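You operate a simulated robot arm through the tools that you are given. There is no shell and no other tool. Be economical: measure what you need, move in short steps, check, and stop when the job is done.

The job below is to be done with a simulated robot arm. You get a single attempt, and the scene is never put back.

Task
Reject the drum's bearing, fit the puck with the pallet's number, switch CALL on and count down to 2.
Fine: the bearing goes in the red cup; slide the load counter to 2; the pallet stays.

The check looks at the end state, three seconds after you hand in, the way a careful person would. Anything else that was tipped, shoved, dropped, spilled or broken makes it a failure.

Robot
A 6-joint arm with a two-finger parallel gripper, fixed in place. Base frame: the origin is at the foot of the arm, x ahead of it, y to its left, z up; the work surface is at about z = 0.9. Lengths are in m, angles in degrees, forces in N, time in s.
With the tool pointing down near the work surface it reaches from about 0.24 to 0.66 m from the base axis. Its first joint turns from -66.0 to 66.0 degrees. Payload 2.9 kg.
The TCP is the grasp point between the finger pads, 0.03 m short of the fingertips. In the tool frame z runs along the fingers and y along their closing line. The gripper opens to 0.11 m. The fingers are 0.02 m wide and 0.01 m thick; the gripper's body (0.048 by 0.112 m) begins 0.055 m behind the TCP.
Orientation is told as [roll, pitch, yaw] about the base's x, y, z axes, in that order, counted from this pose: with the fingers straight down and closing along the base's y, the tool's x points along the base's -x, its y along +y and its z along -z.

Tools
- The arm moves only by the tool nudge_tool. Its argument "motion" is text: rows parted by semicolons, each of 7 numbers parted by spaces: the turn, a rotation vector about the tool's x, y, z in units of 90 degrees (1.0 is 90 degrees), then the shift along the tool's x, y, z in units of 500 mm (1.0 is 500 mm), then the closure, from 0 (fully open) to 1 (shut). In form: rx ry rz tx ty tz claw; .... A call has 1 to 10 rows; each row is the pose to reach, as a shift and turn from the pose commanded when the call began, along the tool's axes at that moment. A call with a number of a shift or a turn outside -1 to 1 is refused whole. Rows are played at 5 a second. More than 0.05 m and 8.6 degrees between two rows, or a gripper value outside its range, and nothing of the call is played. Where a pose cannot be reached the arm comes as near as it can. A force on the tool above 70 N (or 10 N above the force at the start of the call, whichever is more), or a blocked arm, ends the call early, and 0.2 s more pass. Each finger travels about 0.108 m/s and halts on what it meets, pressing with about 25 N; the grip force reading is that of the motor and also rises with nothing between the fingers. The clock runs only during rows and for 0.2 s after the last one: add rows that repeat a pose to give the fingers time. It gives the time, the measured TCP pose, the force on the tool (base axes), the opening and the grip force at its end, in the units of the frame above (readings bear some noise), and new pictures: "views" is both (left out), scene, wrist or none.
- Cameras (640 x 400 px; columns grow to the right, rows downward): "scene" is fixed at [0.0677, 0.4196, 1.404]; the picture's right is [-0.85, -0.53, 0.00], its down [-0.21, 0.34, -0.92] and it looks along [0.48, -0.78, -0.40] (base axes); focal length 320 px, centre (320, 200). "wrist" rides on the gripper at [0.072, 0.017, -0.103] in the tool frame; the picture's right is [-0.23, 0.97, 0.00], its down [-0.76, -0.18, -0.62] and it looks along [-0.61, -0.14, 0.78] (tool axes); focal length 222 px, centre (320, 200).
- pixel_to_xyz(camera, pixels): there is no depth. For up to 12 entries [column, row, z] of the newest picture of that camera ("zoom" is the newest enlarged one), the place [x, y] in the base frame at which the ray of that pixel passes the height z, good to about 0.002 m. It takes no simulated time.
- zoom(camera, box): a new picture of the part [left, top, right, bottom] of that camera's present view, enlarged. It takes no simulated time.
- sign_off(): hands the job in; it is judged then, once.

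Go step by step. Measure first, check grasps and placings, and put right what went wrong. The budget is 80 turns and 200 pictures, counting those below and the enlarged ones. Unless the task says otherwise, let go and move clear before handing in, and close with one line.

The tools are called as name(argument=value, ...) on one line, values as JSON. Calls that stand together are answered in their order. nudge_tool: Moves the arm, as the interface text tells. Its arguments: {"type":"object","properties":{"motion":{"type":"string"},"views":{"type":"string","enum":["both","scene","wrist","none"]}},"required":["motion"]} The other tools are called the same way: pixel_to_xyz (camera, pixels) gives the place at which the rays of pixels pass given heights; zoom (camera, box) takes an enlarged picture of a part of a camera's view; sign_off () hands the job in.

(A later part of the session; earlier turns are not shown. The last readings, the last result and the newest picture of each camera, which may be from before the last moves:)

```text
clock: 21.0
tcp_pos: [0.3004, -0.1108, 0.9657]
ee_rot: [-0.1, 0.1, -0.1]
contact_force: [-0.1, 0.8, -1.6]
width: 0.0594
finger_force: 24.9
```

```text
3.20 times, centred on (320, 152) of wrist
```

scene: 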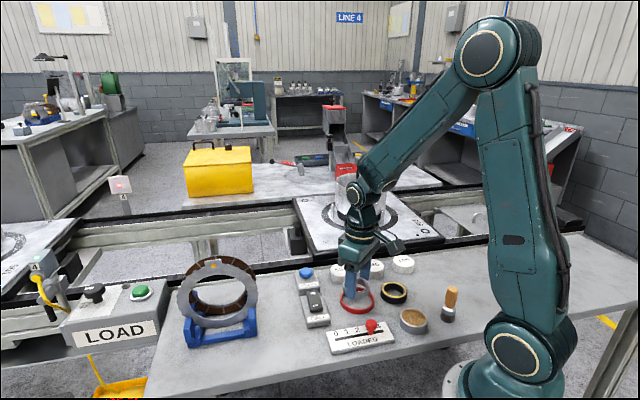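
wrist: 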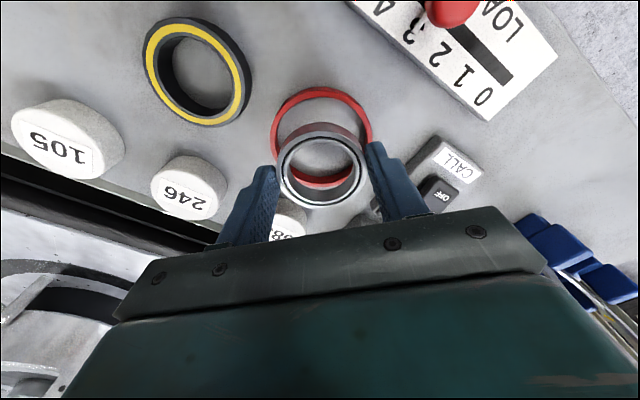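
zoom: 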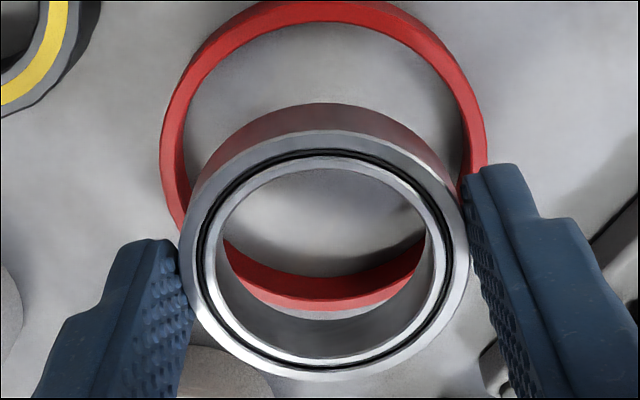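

pixel_to_xyz(camera="wrist", pixels=[[320, 90.6, 0.9], [320, 90.6, 0.912], [320, 187, 0.912], [271, 137, 0.912], [372, 137, 0.912], [324, 171, 0.9467], [279, 172, 0.9467], [366, 171, 0.9467]])

pixel_to_xyz(camera="scene", pixels=[[356.4, 285.7, 0.9467], [357.3, 298.3, 0.912], [357.3, 298.3, 0.909]])

```text
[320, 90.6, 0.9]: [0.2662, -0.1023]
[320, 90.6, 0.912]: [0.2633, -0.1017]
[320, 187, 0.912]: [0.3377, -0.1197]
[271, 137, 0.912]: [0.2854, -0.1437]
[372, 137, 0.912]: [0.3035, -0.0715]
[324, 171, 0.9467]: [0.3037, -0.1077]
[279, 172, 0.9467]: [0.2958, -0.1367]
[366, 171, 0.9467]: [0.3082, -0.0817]
```

```text
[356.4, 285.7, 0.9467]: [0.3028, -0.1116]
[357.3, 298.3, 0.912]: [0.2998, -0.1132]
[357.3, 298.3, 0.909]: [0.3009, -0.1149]
```

Bearing is about 2.5 mm too far in +x and 1.5 mm in +y relative to the ring; correcting and lowering so the tips are just above the ring top.

nudge_tool(motion="0 0 0 0.005 -0.003 0 0.75; 0 0 0 0.005 -0.003 0.02 0.75; 0 0 0 0.005 -0.003 0.04 0.75; 0 0 0 0.005 -0.003 0.04 0.75")

zoom(camera="scene", box=[309, 260, 405, 320])

zoom(camera="wrist", box=[220, 90, 420, 215])

```text
clock: 22.0
tcp_pos: [0.2998, -0.112, 0.9474]
ee_rot: [0.0, 0.0, 0.1]
contact_force: [-0.5, 0.0, -1.2]
width: 0.059
finger_force: 25.5
```

scene: 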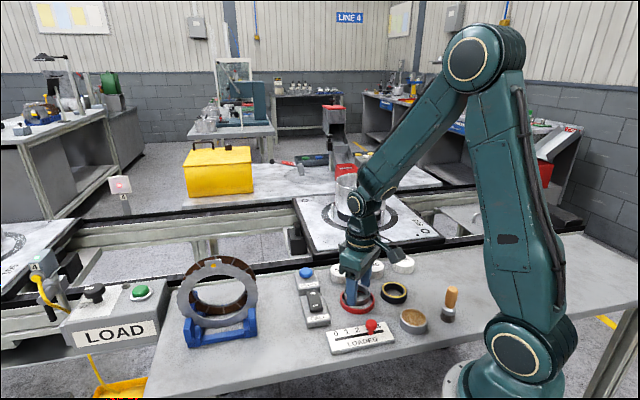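
wrist: 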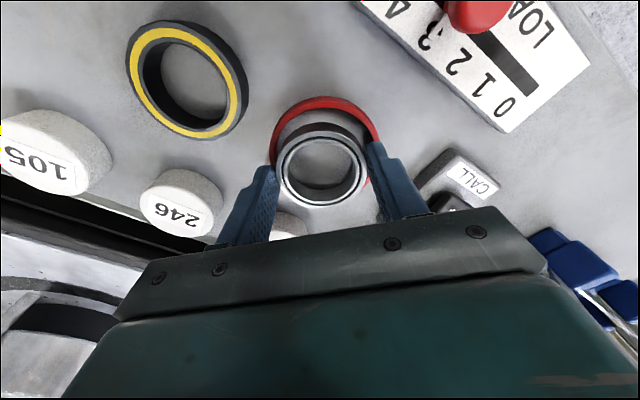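

```text
6.67 times, centred on (357, 290) of scene
```

zoom: 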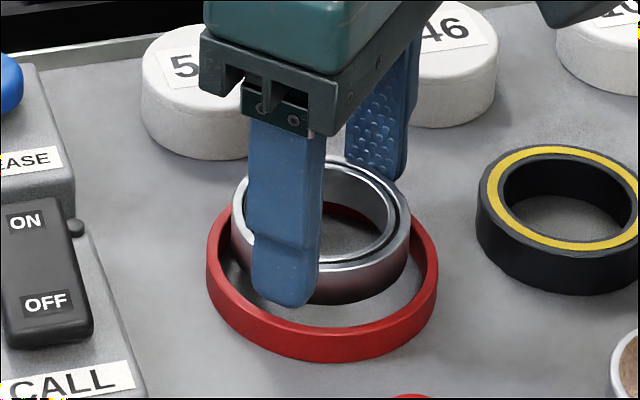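

```text
3.20 times, centred on (320, 152) of wrist
```

zoom: 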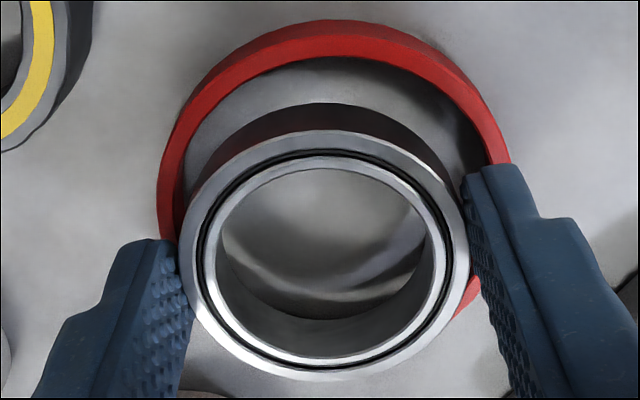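

pixel_to_xyz(camera="zoom", pixels=[[157, 210, 0.91], [157, 180, 0.91], [511, 165, 0.91], [330, 20, 0.908], [330, 58, 0.912], [180, 250, 0.928], [469, 235, 0.928], [323, 130, 0.928], [323, 380, 0.928]])

pixel_to_xyz(camera="scene", pixels=[[357, 292.2, 0.928], [357.3, 298.3, 0.912], [343.6, 292.5, 0.928], [370.5, 292.5, 0.928], [340, 298.5, 0.912], [374.7, 298.5, 0.912]])

```text
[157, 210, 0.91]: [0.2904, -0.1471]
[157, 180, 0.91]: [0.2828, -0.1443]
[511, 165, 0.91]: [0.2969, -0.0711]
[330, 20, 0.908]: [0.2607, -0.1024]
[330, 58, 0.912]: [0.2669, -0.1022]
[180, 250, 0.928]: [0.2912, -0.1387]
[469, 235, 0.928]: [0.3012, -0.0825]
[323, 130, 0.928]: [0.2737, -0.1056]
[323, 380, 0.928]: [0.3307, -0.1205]
```

```text
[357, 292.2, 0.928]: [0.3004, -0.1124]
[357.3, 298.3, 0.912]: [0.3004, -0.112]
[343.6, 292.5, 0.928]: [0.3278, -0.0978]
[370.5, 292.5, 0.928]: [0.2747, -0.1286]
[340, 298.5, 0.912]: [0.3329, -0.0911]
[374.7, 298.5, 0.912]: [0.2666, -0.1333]
```

Bearing and ring centres now agree within ~1.5 mm in both views. Lowering 2.5 mm more and releasing gently, then rising.

nudge_tool(motion="0 0 0 0 0.001 0.005 0.75; 0 0 0 0 0.001 0.005 0.7; 0 0 0 0 0.001 0.005 0.35; 0 0 0 0 0.001 0.005 0.2; 0 0 0 0 0.001 0.005 0.2; 0 0 0 0 0.001 -0.04 0.2; 0 0 0 0 0.001 -0.13 0.2; 0 0 0 0.08 0.001 -0.2 0.1")

zoom(camera="scene", box=[309, 260, 405, 320])

zoom(camera="wrist", box=[220, 90, 420, 215])

```text
refused: row 8 steps farther than a row can; nothing moved
```

```text
6.67 times, centred on (357, 290) of scene
```

zoom: 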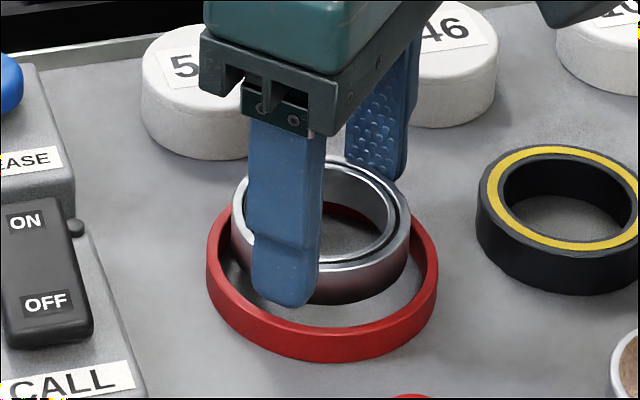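

```text
3.20 times, centred on (320, 152) of wrist
```

zoom: 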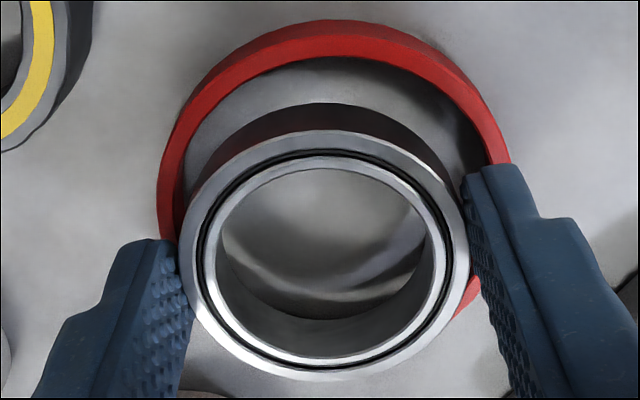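

Refused only for the last step; repeating with smaller steps.

nudge_tool(motion="0 0 0 0 0.001 0.005 0.75; 0 0 0 0 0.001 0.005 0.7; 0 0 0 0 0.001 0.005 0.35; 0 0 0 0 0.001 0.005 0.2; 0 0 0 0 0.001 0.005 0.2; 0 0 0 0 0.001 -0.04 0.2; 0 0 0 0 0.001 -0.13 0.2; 0 0 0 0.05 0.001 -0.2 0.1; 0 0 0 0.1 0.001 -0.25 0.1")

zoom(camera="scene", box=[309, 260, 405, 320])

zoom(camera="wrist", box=[200, 60, 456, 220])

```text
clock: 24.0
tcp_pos: [0.2473, -0.1115, 1.0736]
ee_rot: [-0.1, -0.1, 0.0]
contact_force: [-0.6, -0.4, -0.5]
width: 0.0989
finger_force: 0.0
```

scene: 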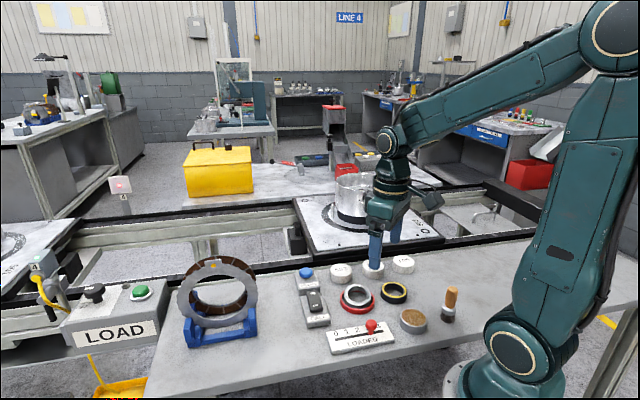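
wrist: 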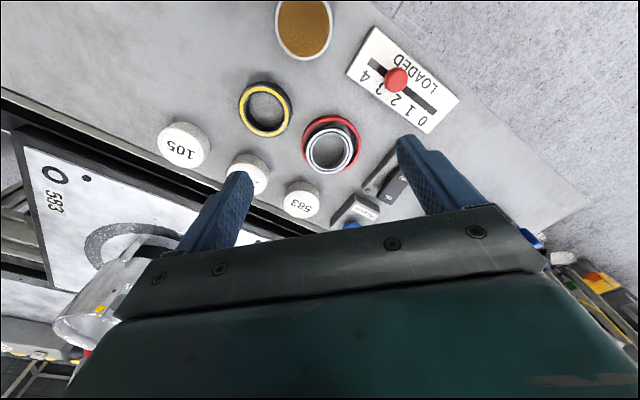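

```text
6.67 times, centred on (357, 290) of scene
```

zoom: 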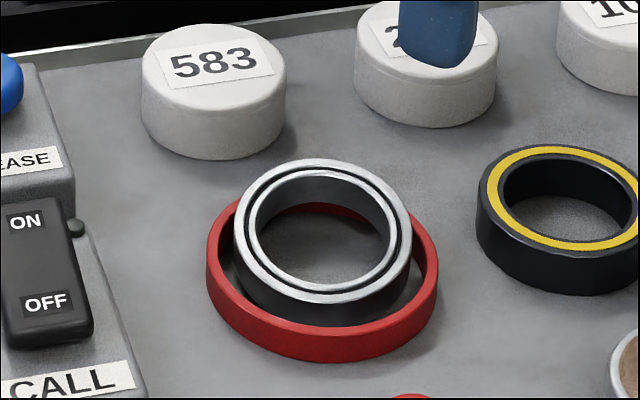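

```text
2.50 times, centred on (328, 140) of wrist
```

zoom: 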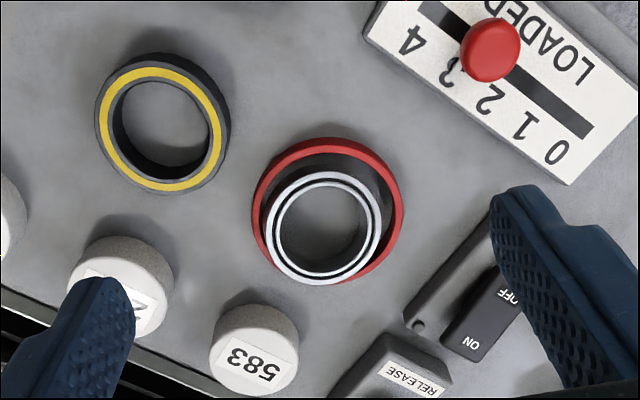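

Bearing released inside the ring; checking whether it lies flat and centred.

pixel_to_xyz(camera="zoom", pixels=[[323, 228, 0.917], [323, 228, 0.925], [328, 212, 0.912], [323, 171, 0.917], [323, 285, 0.917], [325, 137, 0.908]])

pixel_to_xyz(camera="scene", pixels=[[357.4, 284.5, 0.917], [357.4, 284.5, 0.925], [357.4, 284.5, 0.93], [357.3, 298.3, 0.912]])

zoom(camera="scene", box=[333, 273, 381, 313])

```text
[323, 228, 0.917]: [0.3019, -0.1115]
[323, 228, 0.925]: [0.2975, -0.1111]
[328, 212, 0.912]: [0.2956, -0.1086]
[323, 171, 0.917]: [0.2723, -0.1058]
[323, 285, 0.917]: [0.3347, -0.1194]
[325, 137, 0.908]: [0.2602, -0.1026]
```

```text
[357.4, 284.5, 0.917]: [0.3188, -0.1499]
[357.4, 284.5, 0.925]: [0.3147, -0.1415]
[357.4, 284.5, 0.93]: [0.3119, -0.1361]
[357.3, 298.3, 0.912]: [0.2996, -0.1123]
```

```text
10.00 times, centred on (357, 293) of scene
```

zoom: 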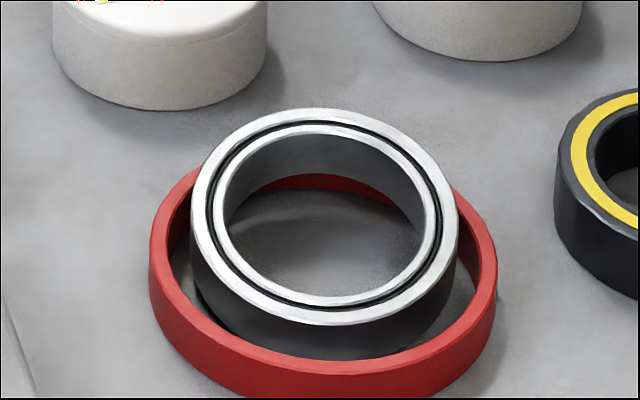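

From the 10x zoom the bearing looks tilted (ellipse rounder than the ring's), its back leaning on the rim. Rechecking positions (I misread a row before).

pixel_to_xyz(camera="scene", pixels=[[357.4, 294.5, 0.917], [357.4, 294.5, 0.925], [357.4, 283.8, 0.92], [357.4, 283.8, 0.93], [357.4, 305.4, 0.917], [357.4, 305.4, 0.92], [343.8, 294, 0.92], [371, 294, 0.92]])

zoom(camera="wrist", box=[290, 100, 370, 190])

```text
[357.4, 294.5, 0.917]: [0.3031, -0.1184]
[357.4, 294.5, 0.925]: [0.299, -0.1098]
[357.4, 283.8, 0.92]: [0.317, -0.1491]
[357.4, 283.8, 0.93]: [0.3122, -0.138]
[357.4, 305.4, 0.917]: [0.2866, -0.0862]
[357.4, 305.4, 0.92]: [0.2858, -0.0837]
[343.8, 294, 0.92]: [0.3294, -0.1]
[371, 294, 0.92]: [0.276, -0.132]
```

```text
4.44 times, centred on (330, 145) of wrist
```

zoom: 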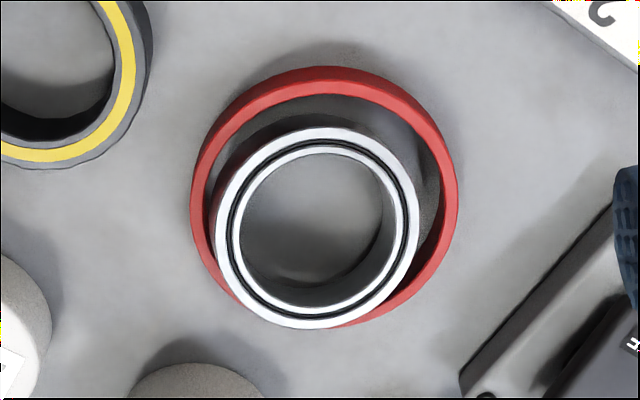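

It leans on the rim on the (+x,-y) side. I'll re-grip along that tilt direction (yaw ≈32°) centred on the ring, so the back finger pushes it off the rim. Checking clearance to the counter plate first.

pixel_to_xyz(camera="wrist", pixels=[[346, 74, 0.915], [428, 133, 0.915], [387, 103, 0.915], [396, 79, 0.935], [333, 160, 0.925], [360, 200, 0.93]])

nudge_tool(motion="0 0 -0.09 -0.05 0 0 0.13; 0 0 -0.18 -0.105 0.001 0.03 0.13; 0 0 -0.27 -0.105 0.001 0.09 0.13; 0 0 -0.355 -0.105 0.001 0.16 0.13; 0 0 -0.355 -0.105 0.001 0.2 0.13; 0 0 -0.355 -0.105 0.001 0.2 0.13")

zoom(camera="scene", box=[309, 260, 405, 320])

zoom(camera="wrist", box=[220, 90, 420, 215])

```text
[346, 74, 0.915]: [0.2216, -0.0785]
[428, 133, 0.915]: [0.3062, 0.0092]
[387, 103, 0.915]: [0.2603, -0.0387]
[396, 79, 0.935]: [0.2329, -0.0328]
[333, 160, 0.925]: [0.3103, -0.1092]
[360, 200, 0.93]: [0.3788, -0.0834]
```

```text
clock: 25.4
tcp_pos: [0.3014, -0.1116, 0.9739]
ee_rot: [-0.1, 0.0, 32.0]
contact_force: [-0.1, 0.5, -0.1]
width: 0.0958
finger_force: 0.2
```

scene: 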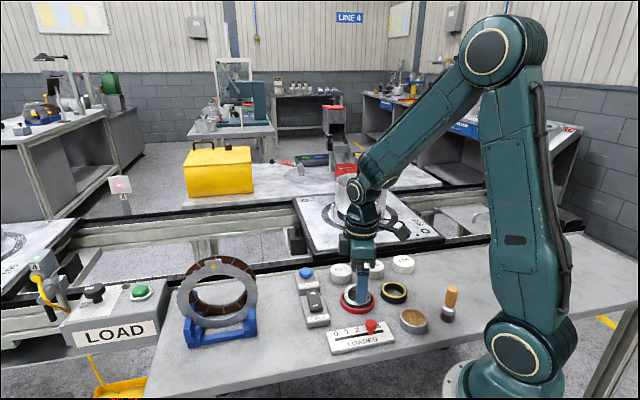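
wrist: 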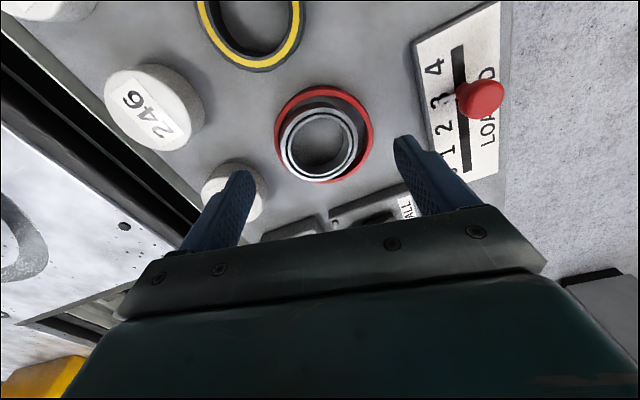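

```text
6.67 times, centred on (357, 290) of scene
```

zoom: 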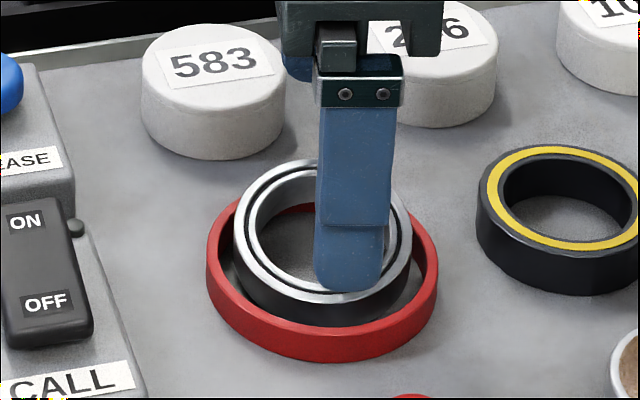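

```text
3.20 times, centred on (320, 152) of wrist
```

zoom: 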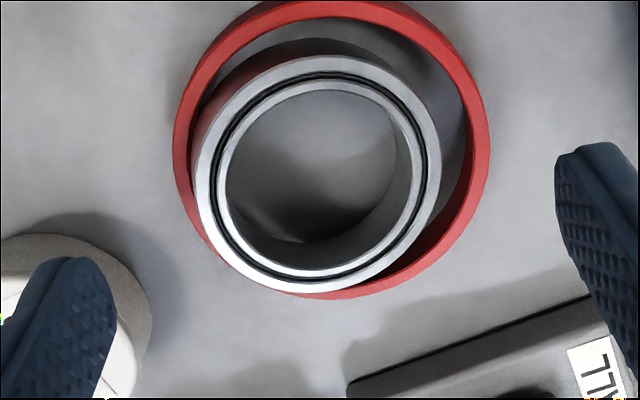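

Clearances hold (≈12 mm to puck 583). Lowering tips to z≈0.9145 and closing to push it over and level it.

nudge_tool(motion="0 0 0 0.002 0 0.03 0.13; 0 0 0 0.002 0 0.059 0.13; 0 0 0 0.002 0 0.059 0.2; 0 0 0 0.002 0 0.059 0.28; 0 0 0 0.002 0 0.059 0.36; 0 0 0 0.002 0 0.059 0.42; 0 0 0 0.002 0 0.059 0.45; 0 0 0 0.002 0 0.059 0.45")

zoom(camera="scene", box=[309, 260, 405, 320])

zoom(camera="wrist", box=[220, 90, 420, 215])

```text
clock: 27.2
tcp_pos: [0.2988, -0.1123, 0.9453]
ee_rot: [0.0, 0.0, 32.0]
contact_force: [0.0, -0.2, 0.5]
width: 0.0603
finger_force: 0.1
```

scene: 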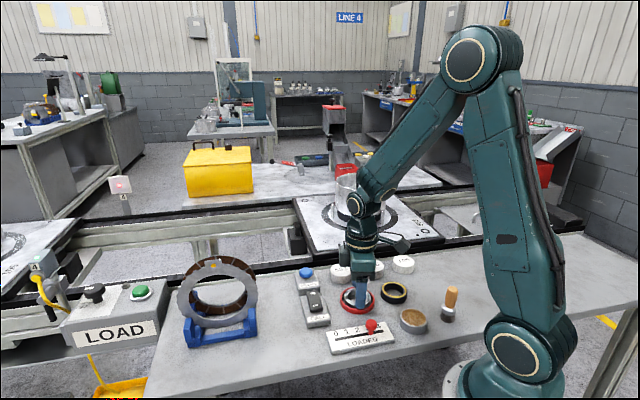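
wrist: 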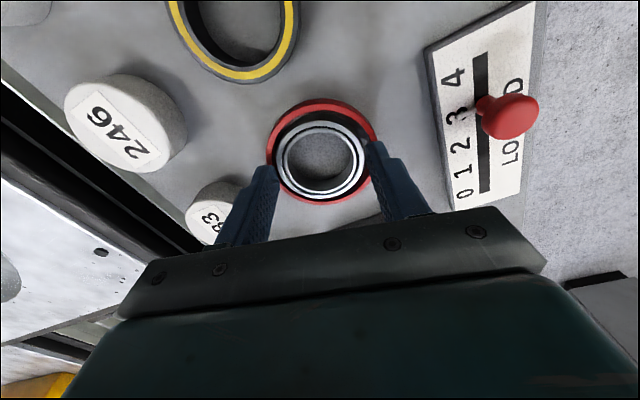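

```text
6.67 times, centred on (357, 290) of scene
```

zoom: 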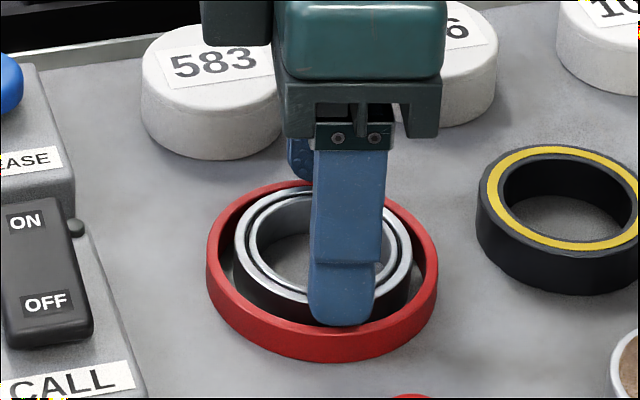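

```text
3.20 times, centred on (320, 152) of wrist
```

zoom: 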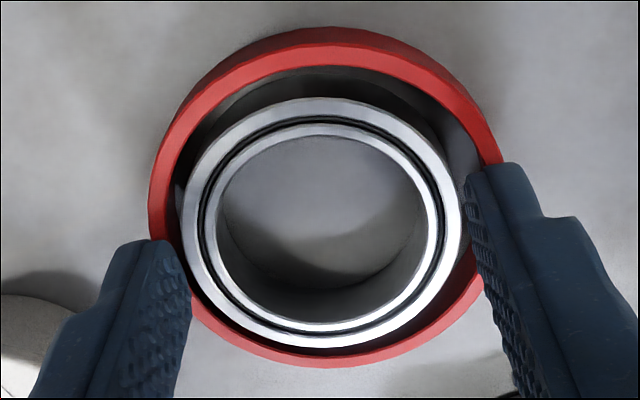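

It dropped flat inside the ring with no grip force. Opening slightly and rising clear towards puck 583.

nudge_tool(motion="0 0 0 0 0 0 0.42; 0 0 0 0 0 -0.01 0.38; 0 0 0 0 0 -0.05 0.3; 0 0 0 0 0 -0.14 0.25; 0 0 0 0.04 0 -0.22 0.2; 0 0 0 0.1 0 -0.28 0.2")

zoom(camera="scene", box=[309, 260, 405, 320])

zoom(camera="wrist", box=[200, 60, 456, 220])

```text
clock: 28.6
tcp_pos: [0.2591, -0.1383, 1.0857]
ee_rot: [0.1, -0.1, 32.0]
contact_force: [0.3, 0.4, 0.6]
width: 0.0881
finger_force: 0.2
```

scene: 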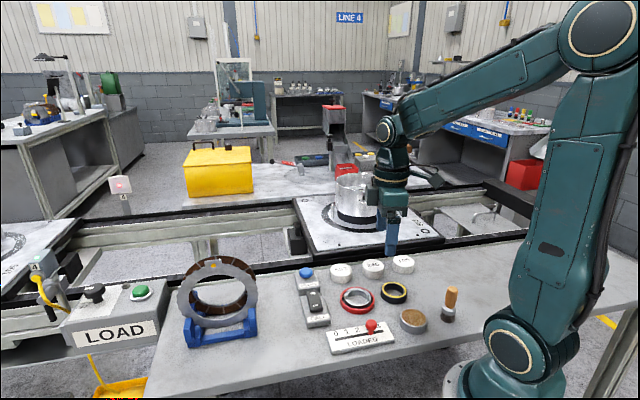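
wrist: 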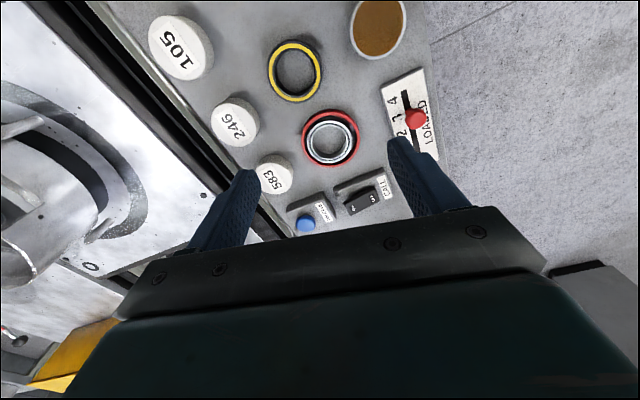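

```text
6.67 times, centred on (357, 290) of scene
```

zoom: 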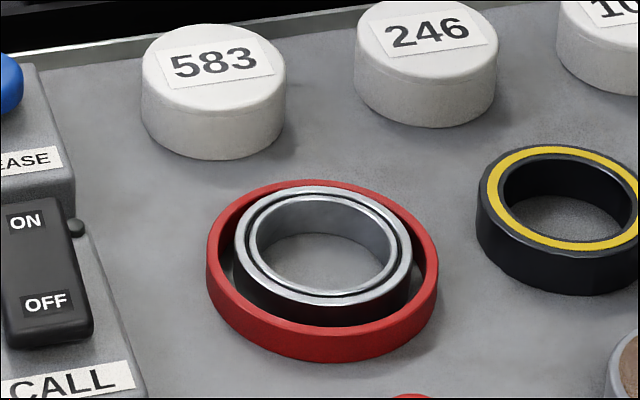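

```text
2.50 times, centred on (328, 140) of wrist
```

zoom: 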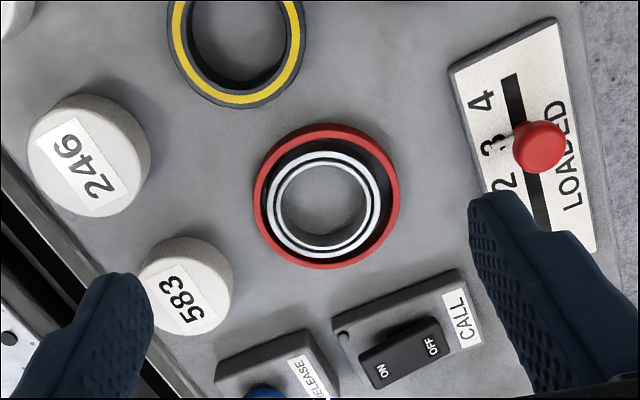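

Bearing lies flat inside the red ring. Now measuring puck 583, CALL switch and counter knob.

pixel_to_xyz(camera="zoom", pixels=[[188, 289, 0.925], [188, 289, 0.93], [382, 367, 0.93], [430, 348, 0.93], [362, 362, 0.93], [440, 330, 0.93], [540, 148, 0.94], [495, 145, 0.92], [513, 75, 0.92], [545, 225, 0.92]])

pixel_to_xyz(camera="scene", pixels=[[341.1, 269.4, 0.925], [341.1, 269.4, 0.93], [312.6, 293, 0.93], [315.5, 305, 0.93], [311.5, 290, 0.93], [317, 308, 0.93], [371.1, 325.5, 0.94], [371.1, 325.5, 0.95]])

```text
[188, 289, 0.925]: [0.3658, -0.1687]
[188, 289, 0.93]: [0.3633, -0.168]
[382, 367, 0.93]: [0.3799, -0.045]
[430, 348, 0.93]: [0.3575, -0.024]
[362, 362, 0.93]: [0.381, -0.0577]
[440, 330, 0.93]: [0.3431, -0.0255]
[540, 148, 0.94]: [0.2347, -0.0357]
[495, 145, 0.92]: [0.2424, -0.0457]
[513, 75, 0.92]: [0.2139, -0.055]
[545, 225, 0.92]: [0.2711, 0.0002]
```

```text
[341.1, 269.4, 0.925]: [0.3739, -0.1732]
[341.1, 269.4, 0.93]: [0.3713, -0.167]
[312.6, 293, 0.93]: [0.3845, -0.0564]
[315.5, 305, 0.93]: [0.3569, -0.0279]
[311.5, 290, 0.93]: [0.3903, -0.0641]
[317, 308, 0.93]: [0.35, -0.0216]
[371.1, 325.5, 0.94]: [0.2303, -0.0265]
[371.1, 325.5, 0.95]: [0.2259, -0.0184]
```

Puck 583 is at about (0.370,-0.171), top ≈0.925. Moving above it at yaw 0.

nudge_tool(motion="0 0 0.07 -0.03 -0.035 0 0.2; 0 0 0.15 -0.07 -0.08 0.03 0.25; 0 0 0.23 -0.11 -0.125 0.07 0.28; 0 0 0.31 -0.1535 -0.173 0.12 0.28; 0 0 0.355 -0.1535 -0.173 0.171 0.28; 0 0 0.355 -0.1535 -0.173 0.171 0.28")

zoom(camera="wrist", box=[220, 90, 420, 215])

zoom(camera="scene", box=[293, 240, 389, 300])

```text
clock: 30.0
tcp_pos: [0.3684, -0.1719, 0.9999]
ee_rot: [-0.1, 0.0, -0.1]
contact_force: [-0.3, -0.2, -0.6]
width: 0.0793
finger_force: 0.1
```

scene: 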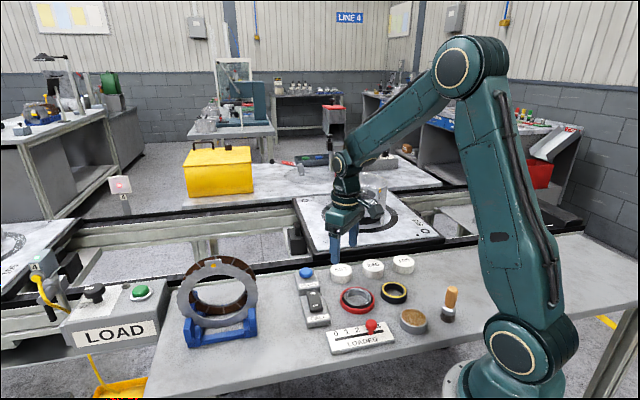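
wrist: 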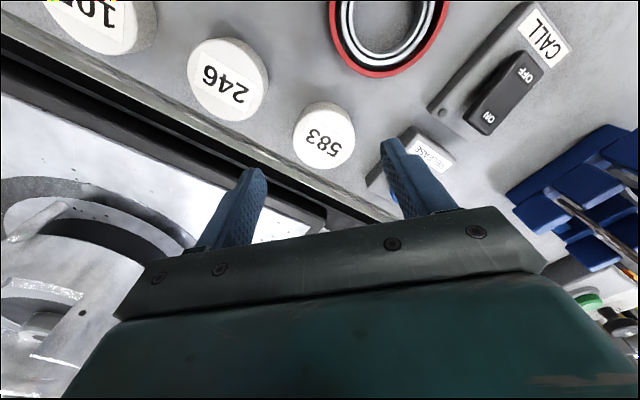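

```text
3.20 times, centred on (320, 152) of wrist
```

zoom: 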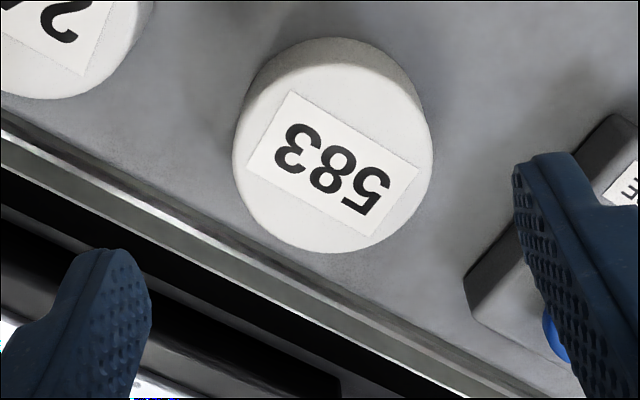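

```text
6.67 times, centred on (341, 270) of scene
```

zoom: 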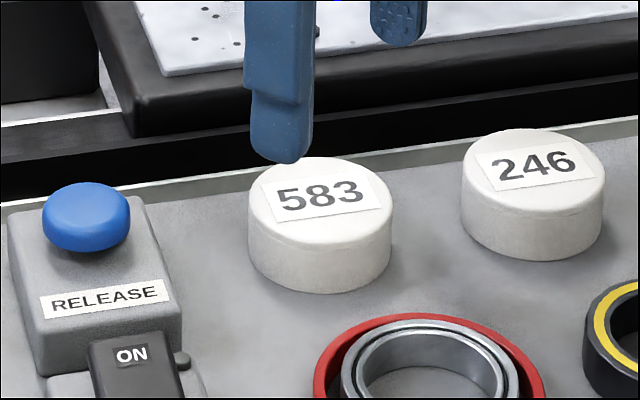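

pixel_to_xyz(camera="wrist", pixels=[[366, 184, 0.91], [412, 125, 0.92], [384, 158, 0.915], [324, 136, 0.925], [293, 133, 0.925], [355, 139, 0.925]])

pixel_to_xyz(camera="zoom", pixels=[[320, 200, 0.925], [320, 200, 0.927], [87, 215, 0.945], [180, 330, 0.92]])

```text
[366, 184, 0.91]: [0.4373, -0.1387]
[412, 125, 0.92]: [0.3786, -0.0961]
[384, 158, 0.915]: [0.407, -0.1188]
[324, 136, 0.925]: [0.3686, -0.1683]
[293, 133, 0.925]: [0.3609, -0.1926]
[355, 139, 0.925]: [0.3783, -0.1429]
```

```text
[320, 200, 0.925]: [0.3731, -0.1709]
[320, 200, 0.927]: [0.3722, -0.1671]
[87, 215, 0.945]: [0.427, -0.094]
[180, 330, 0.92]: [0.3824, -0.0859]
```

RELEASE box is ~2 cm from the finger. Descending on puck 583 and gripping.

nudge_tool(motion="0 0 0 -0.005 0.004 0.06 0.28; 0 0 0 -0.005 0.004 0.13 0.28; 0 0 0 -0.005 0.004 0.13 0.28; 0 0 0 -0.005 0.004 0.13 0.45; 0 0 0 -0.005 0.004 0.13 0.65; 0 0 0 -0.005 0.004 0.13 0.75; 0 0 0 -0.005 0.004 0.13 0.75; 0 0 0 -0.005 0.004 0.1 0.75; 0 0 0 -0.005 0.004 0.02 0.75; 0 0 0 -0.005 0.004 -0.07 0.75")

zoom(camera="scene", box=[293, 200, 421, 320])

```text
clock: 32.2
tcp_pos: [0.373, -0.1704, 1.0344]
ee_rot: [0.0, 0.0, 0.1]
contact_force: [-1.3, 0.6, -0.2]
width: 0.0525
finger_force: 25.3
```

scene: 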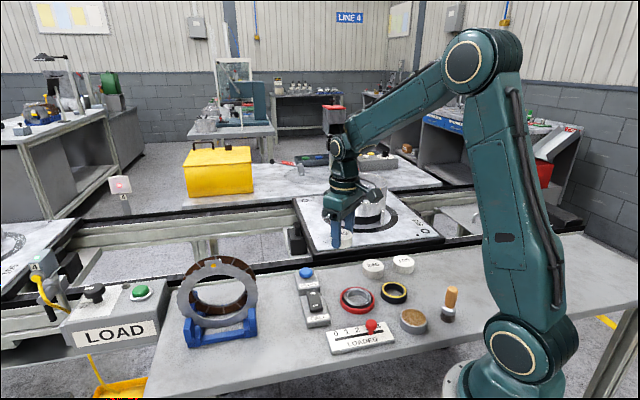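
wrist: 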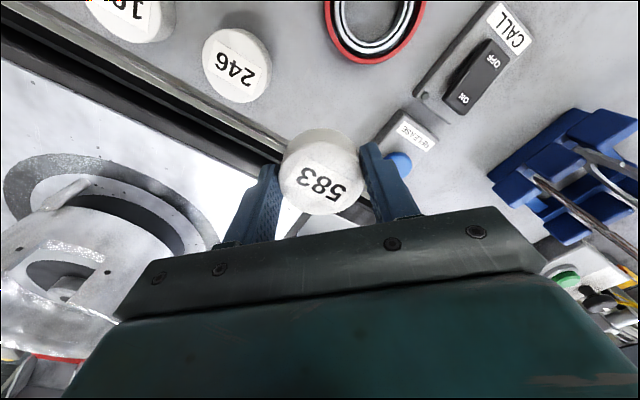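

```text
3.33 times, centred on (357, 260) of scene
```

zoom: 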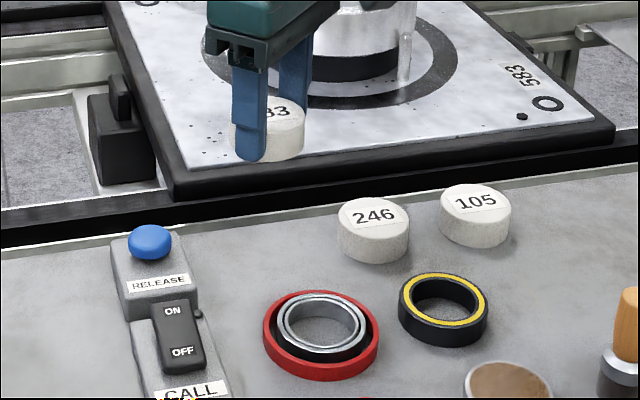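

Puck 583 held (0.0525). Raising and moving to a viewpoint before the drum at yaw -45 to locate the hub.

nudge_tool(motion="0 0 0.05 0 -0.02 -0.08 0.75; 0 0 0.12 -0.01 -0.08 -0.15 0.75; 0 0 0.2 -0.02 -0.15 -0.2 0.75; 0 0 0.29 -0.03 -0.24 -0.232 0.75; 0 0 0.38 -0.04 -0.335 -0.232 0.75; 0 0 0.46 -0.054 -0.42 -0.232 0.75; 0 0 0.5 -0.054 -0.46 -0.232 0.75; 0 0 0.5 -0.054 -0.46 -0.232 0.75")

zoom(camera="wrist", box=[220, 90, 420, 215])

zoom(camera="scene", box=[310, 150, 406, 210])

```text
clock: 34.0
tcp_pos: [0.3996, -0.4004, 1.1502]
ee_rot: [-0.1, 0.0, -45.1]
contact_force: [-0.1, -0.7, -0.2]
width: 0.0528
finger_force: 25.0
```

scene: 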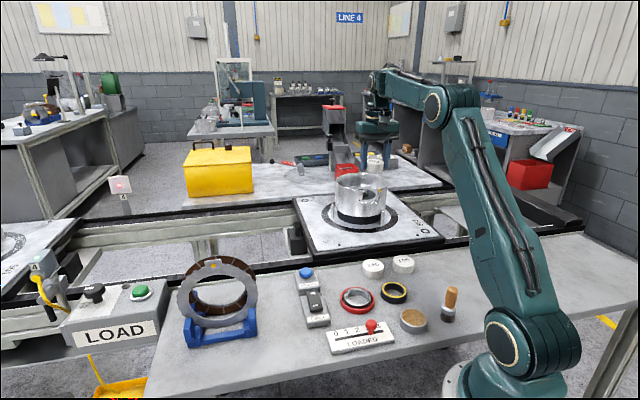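
wrist: 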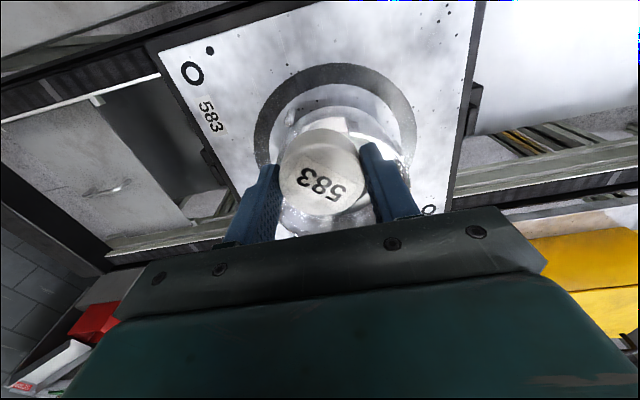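

```text
3.20 times, centred on (320, 152) of wrist
```

zoom: 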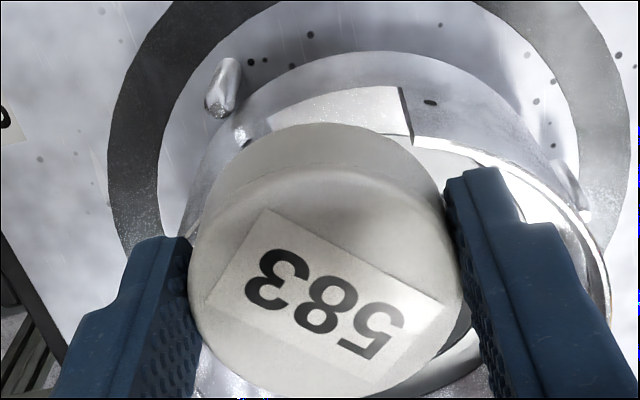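

```text
6.67 times, centred on (358, 180) of scene
```

zoom: 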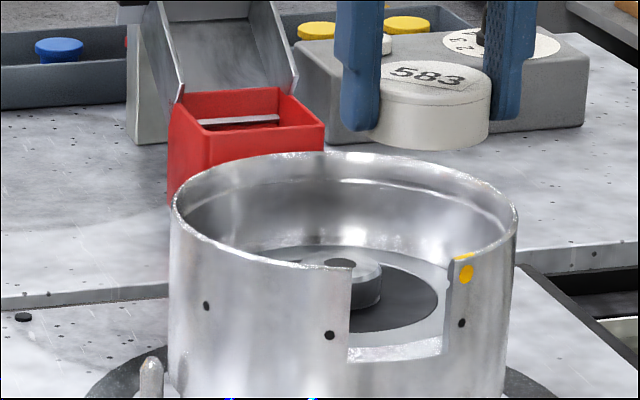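

pixel_to_xyz(camera="wrist", pixels=[[322.2, 179.1, 1.14], [279.5, 182, 1.14], [365, 180, 1.14], [322.2, 143, 1.14], [322.2, 215, 1.14]])

pixel_to_xyz(camera="scene", pixels=[[375.1, 162.9, 1.14], [360.85, 189.6, 1.022], [360.85, 189.6, 1.018], [354.4, 189.6, 1.022], [367.3, 189.6, 1.022]])

zoom(camera="scene", box=[335, 175, 391, 210])

```text
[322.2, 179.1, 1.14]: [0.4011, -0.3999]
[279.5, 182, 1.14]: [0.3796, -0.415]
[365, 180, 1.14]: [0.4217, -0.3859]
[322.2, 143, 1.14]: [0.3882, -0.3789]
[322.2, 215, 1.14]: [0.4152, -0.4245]
```

```text
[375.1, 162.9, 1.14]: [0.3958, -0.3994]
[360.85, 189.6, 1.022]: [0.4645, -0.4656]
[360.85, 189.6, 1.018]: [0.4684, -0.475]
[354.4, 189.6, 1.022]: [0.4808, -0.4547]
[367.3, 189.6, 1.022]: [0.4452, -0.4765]
```

```text
11.43 times, centred on (363, 192) of scene
```

zoom: 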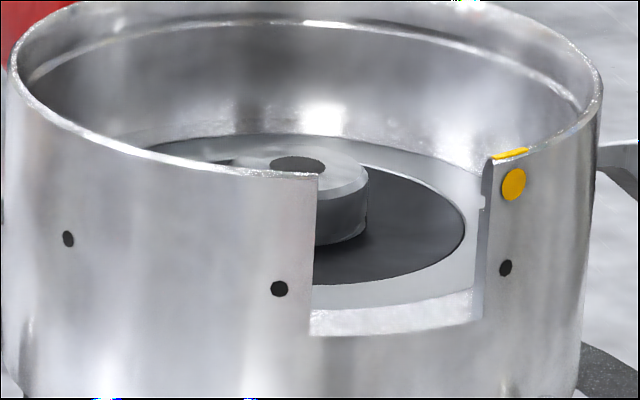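

The hub top is at ≈1.02 with ~0.04 diameter; at the engagement height (TCP ≈1.057) a straight-down tool falls ~8 mm short. I'll set the puck back on its old spot and re-grip it with the tool pitched 15° outward for reach.

nudge_tool(motion="0 0 0 0.073 0.057 0 0.75; 0 0 0 0.146 0.114 0 0.75; 0 0 0 0.22 0.17 0 0.75; 0 0 0 0.293 0.227 0.02 0.75; 0 0 0 0.36 0.28 0.06 0.75; 0 0 0 0.366 0.284 0.15 0.75; 0 0 0 0.366 0.284 0.24 0.75; 0 0 0 0.366 0.284 0.33 0.75; 0 0 0 0.366 0.284 0.4 0.75; 0 0 0 0.366 0.284 0.4 0.75")

zoom(camera="scene", box=[293, 240, 389, 300])

```text
clock: 36.2
tcp_pos: [0.3689, -0.1683, 0.952]
ee_rot: [0.0, 0.0, -45.0]
contact_force: [1.1, -0.4, -0.3]
width: 0.0527
finger_force: 24.7
```

scene: 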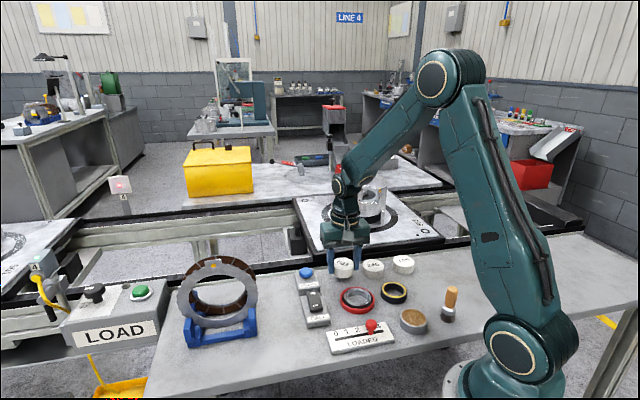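
wrist: 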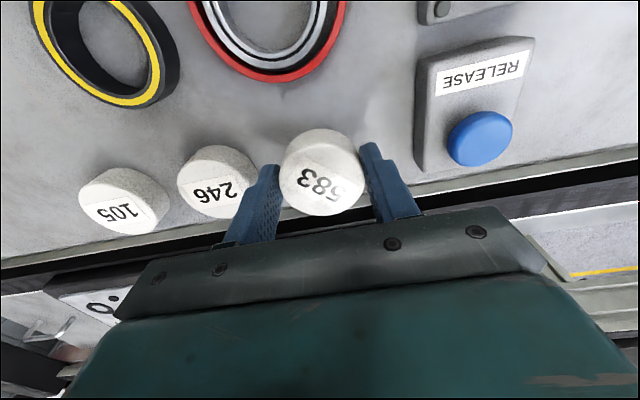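

```text
6.67 times, centred on (341, 270) of scene
```

zoom: 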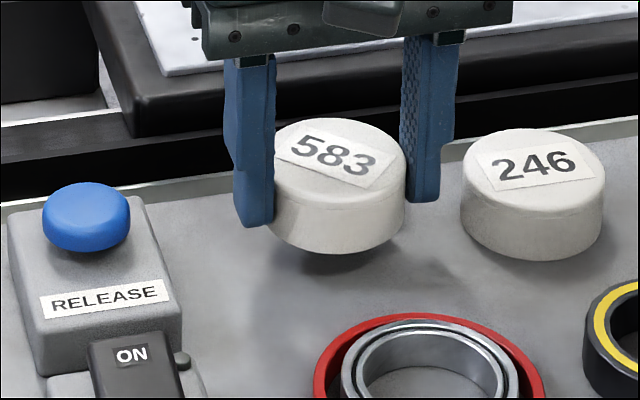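

Lowering to the table, releasing, rising and pitching the tool 15° outward.

nudge_tool(motion="0 0 0 0 0 0.032 0.75; 0 0 0 0 0 0.032 0.6; 0 0 0 0 0 0.032 0.4; 0 0 0 0 0 0.032 0.4; 0 0 0 0 0 -0.03 0.4; 0 -0.0833 0 0.005 0 -0.06 0.4; 0 -0.1667 0 0.01 0 -0.06 0.4; 0 -0.1667 0 0.01 0 -0.06 0.4")

zoom(camera="scene", box=[293, 240, 389, 300])

zoom(camera="wrist", box=[220, 60, 420, 185])

```text
clock: 38.0
tcp_pos: [0.367, -0.1649, 0.9795]
ee_rot: [0.0, -15.1, -45.1]
contact_force: [0.6, 0.6, -0.3]
width: 0.0661
finger_force: 0.0
```

scene: 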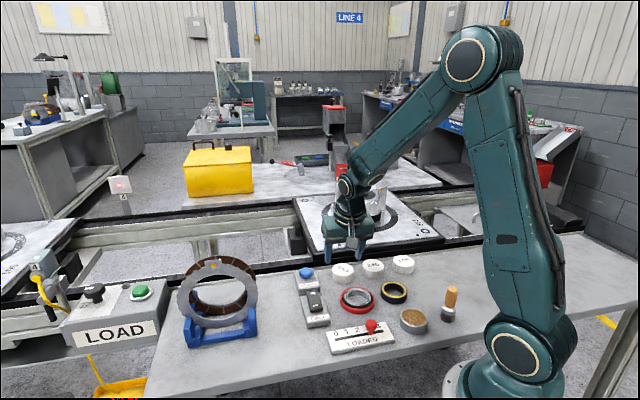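
wrist: 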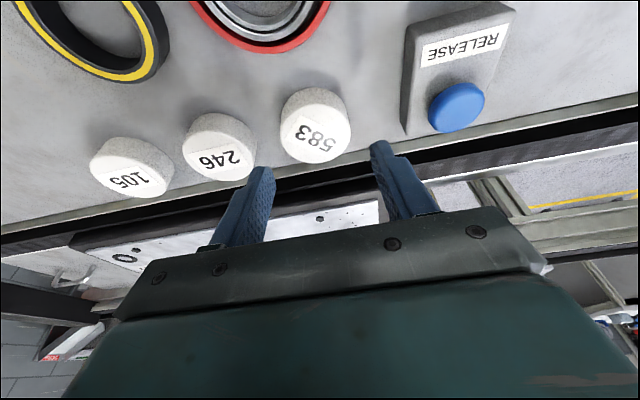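

```text
6.67 times, centred on (341, 270) of scene
```

zoom: 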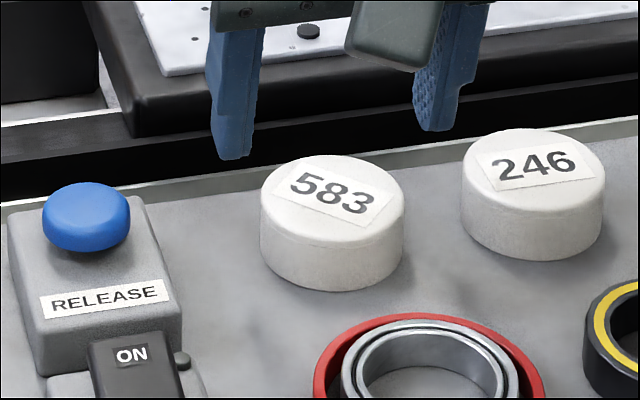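

```text
3.20 times, centred on (320, 122) of wrist
```

zoom: 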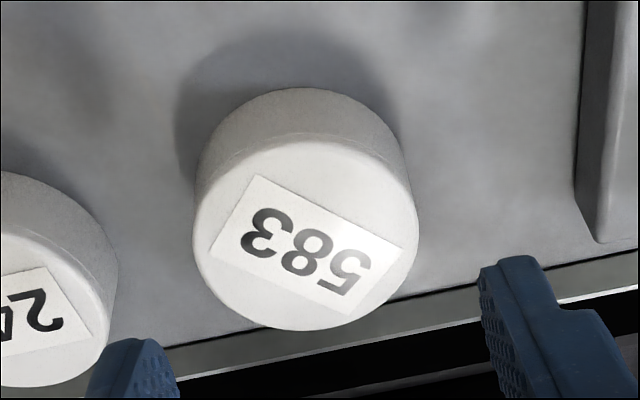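

Descending vertically onto the puck with the pitched tool, gripping and lifting.

nudge_tool(motion="0 0 0 0.011 0 0.04 0.4; 0 0 0 0.0215 0 0.0802 0.4; 0 0 0 0.0215 0 0.0802 0.5; 0 0 0 0.0215 0 0.0802 0.65; 0 0 0 0.0215 0 0.0802 0.75; 0 0 0 0.0215 0 0.0802 0.75; 0 0 0 0.011 0 0.04 0.75; 0 0 0 -0.0095 0 -0.035 0.75; 0 0 0 -0.0303 0 -0.113 0.75; 0 0 0 -0.0303 0 -0.113 0.75")

zoom(camera="scene", box=[293, 210, 389, 270])

zoom(camera="wrist", box=[220, 90, 420, 215])

```text
clock: 40.2
tcp_pos: [0.3669, -0.1673, 1.0384]
ee_rot: [0.1, -15.0, -45.0]
contact_force: [0.2, 0.4, -0.2]
width: 0.0527
finger_force: 25.3
```

scene: 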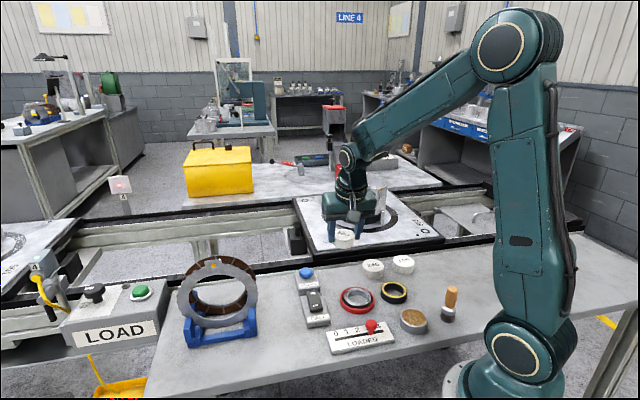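
wrist: 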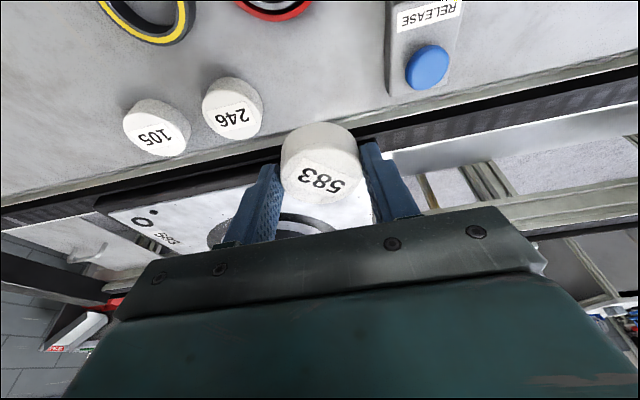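

```text
6.67 times, centred on (341, 240) of scene
```

zoom: 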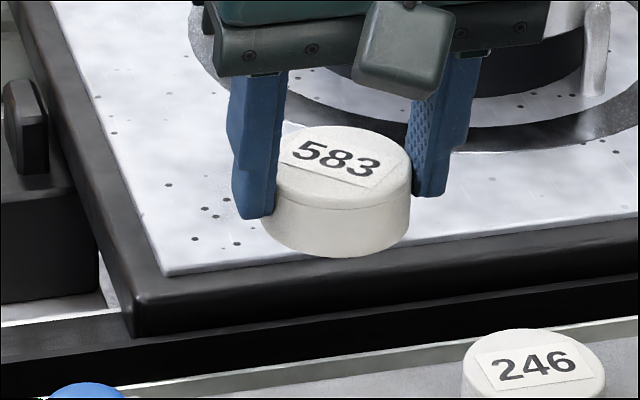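

```text
3.20 times, centred on (320, 152) of wrist
```

zoom: 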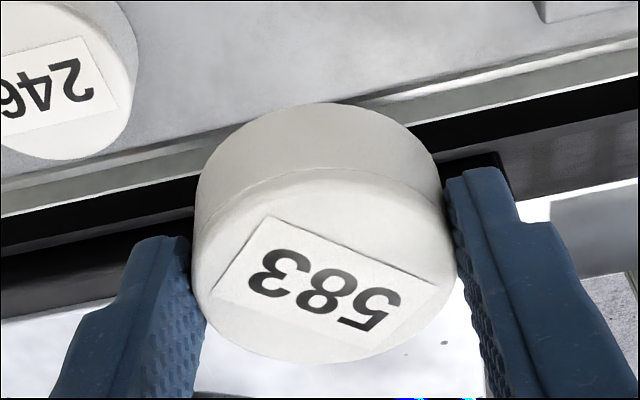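

pixel_to_xyz(camera="wrist", pixels=[[321.3, 173.1, 1.0254], [321, 141.5, 1.0254], [321, 203, 1.0254], [320, 122, 1.0]])

pixel_to_xyz(camera="scene", pixels=[[343.4, 235, 1.0254]])

```text
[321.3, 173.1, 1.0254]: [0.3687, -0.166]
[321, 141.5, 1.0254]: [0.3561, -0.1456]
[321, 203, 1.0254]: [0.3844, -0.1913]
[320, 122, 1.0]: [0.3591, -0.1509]
```

```text
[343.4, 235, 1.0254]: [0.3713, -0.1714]
```

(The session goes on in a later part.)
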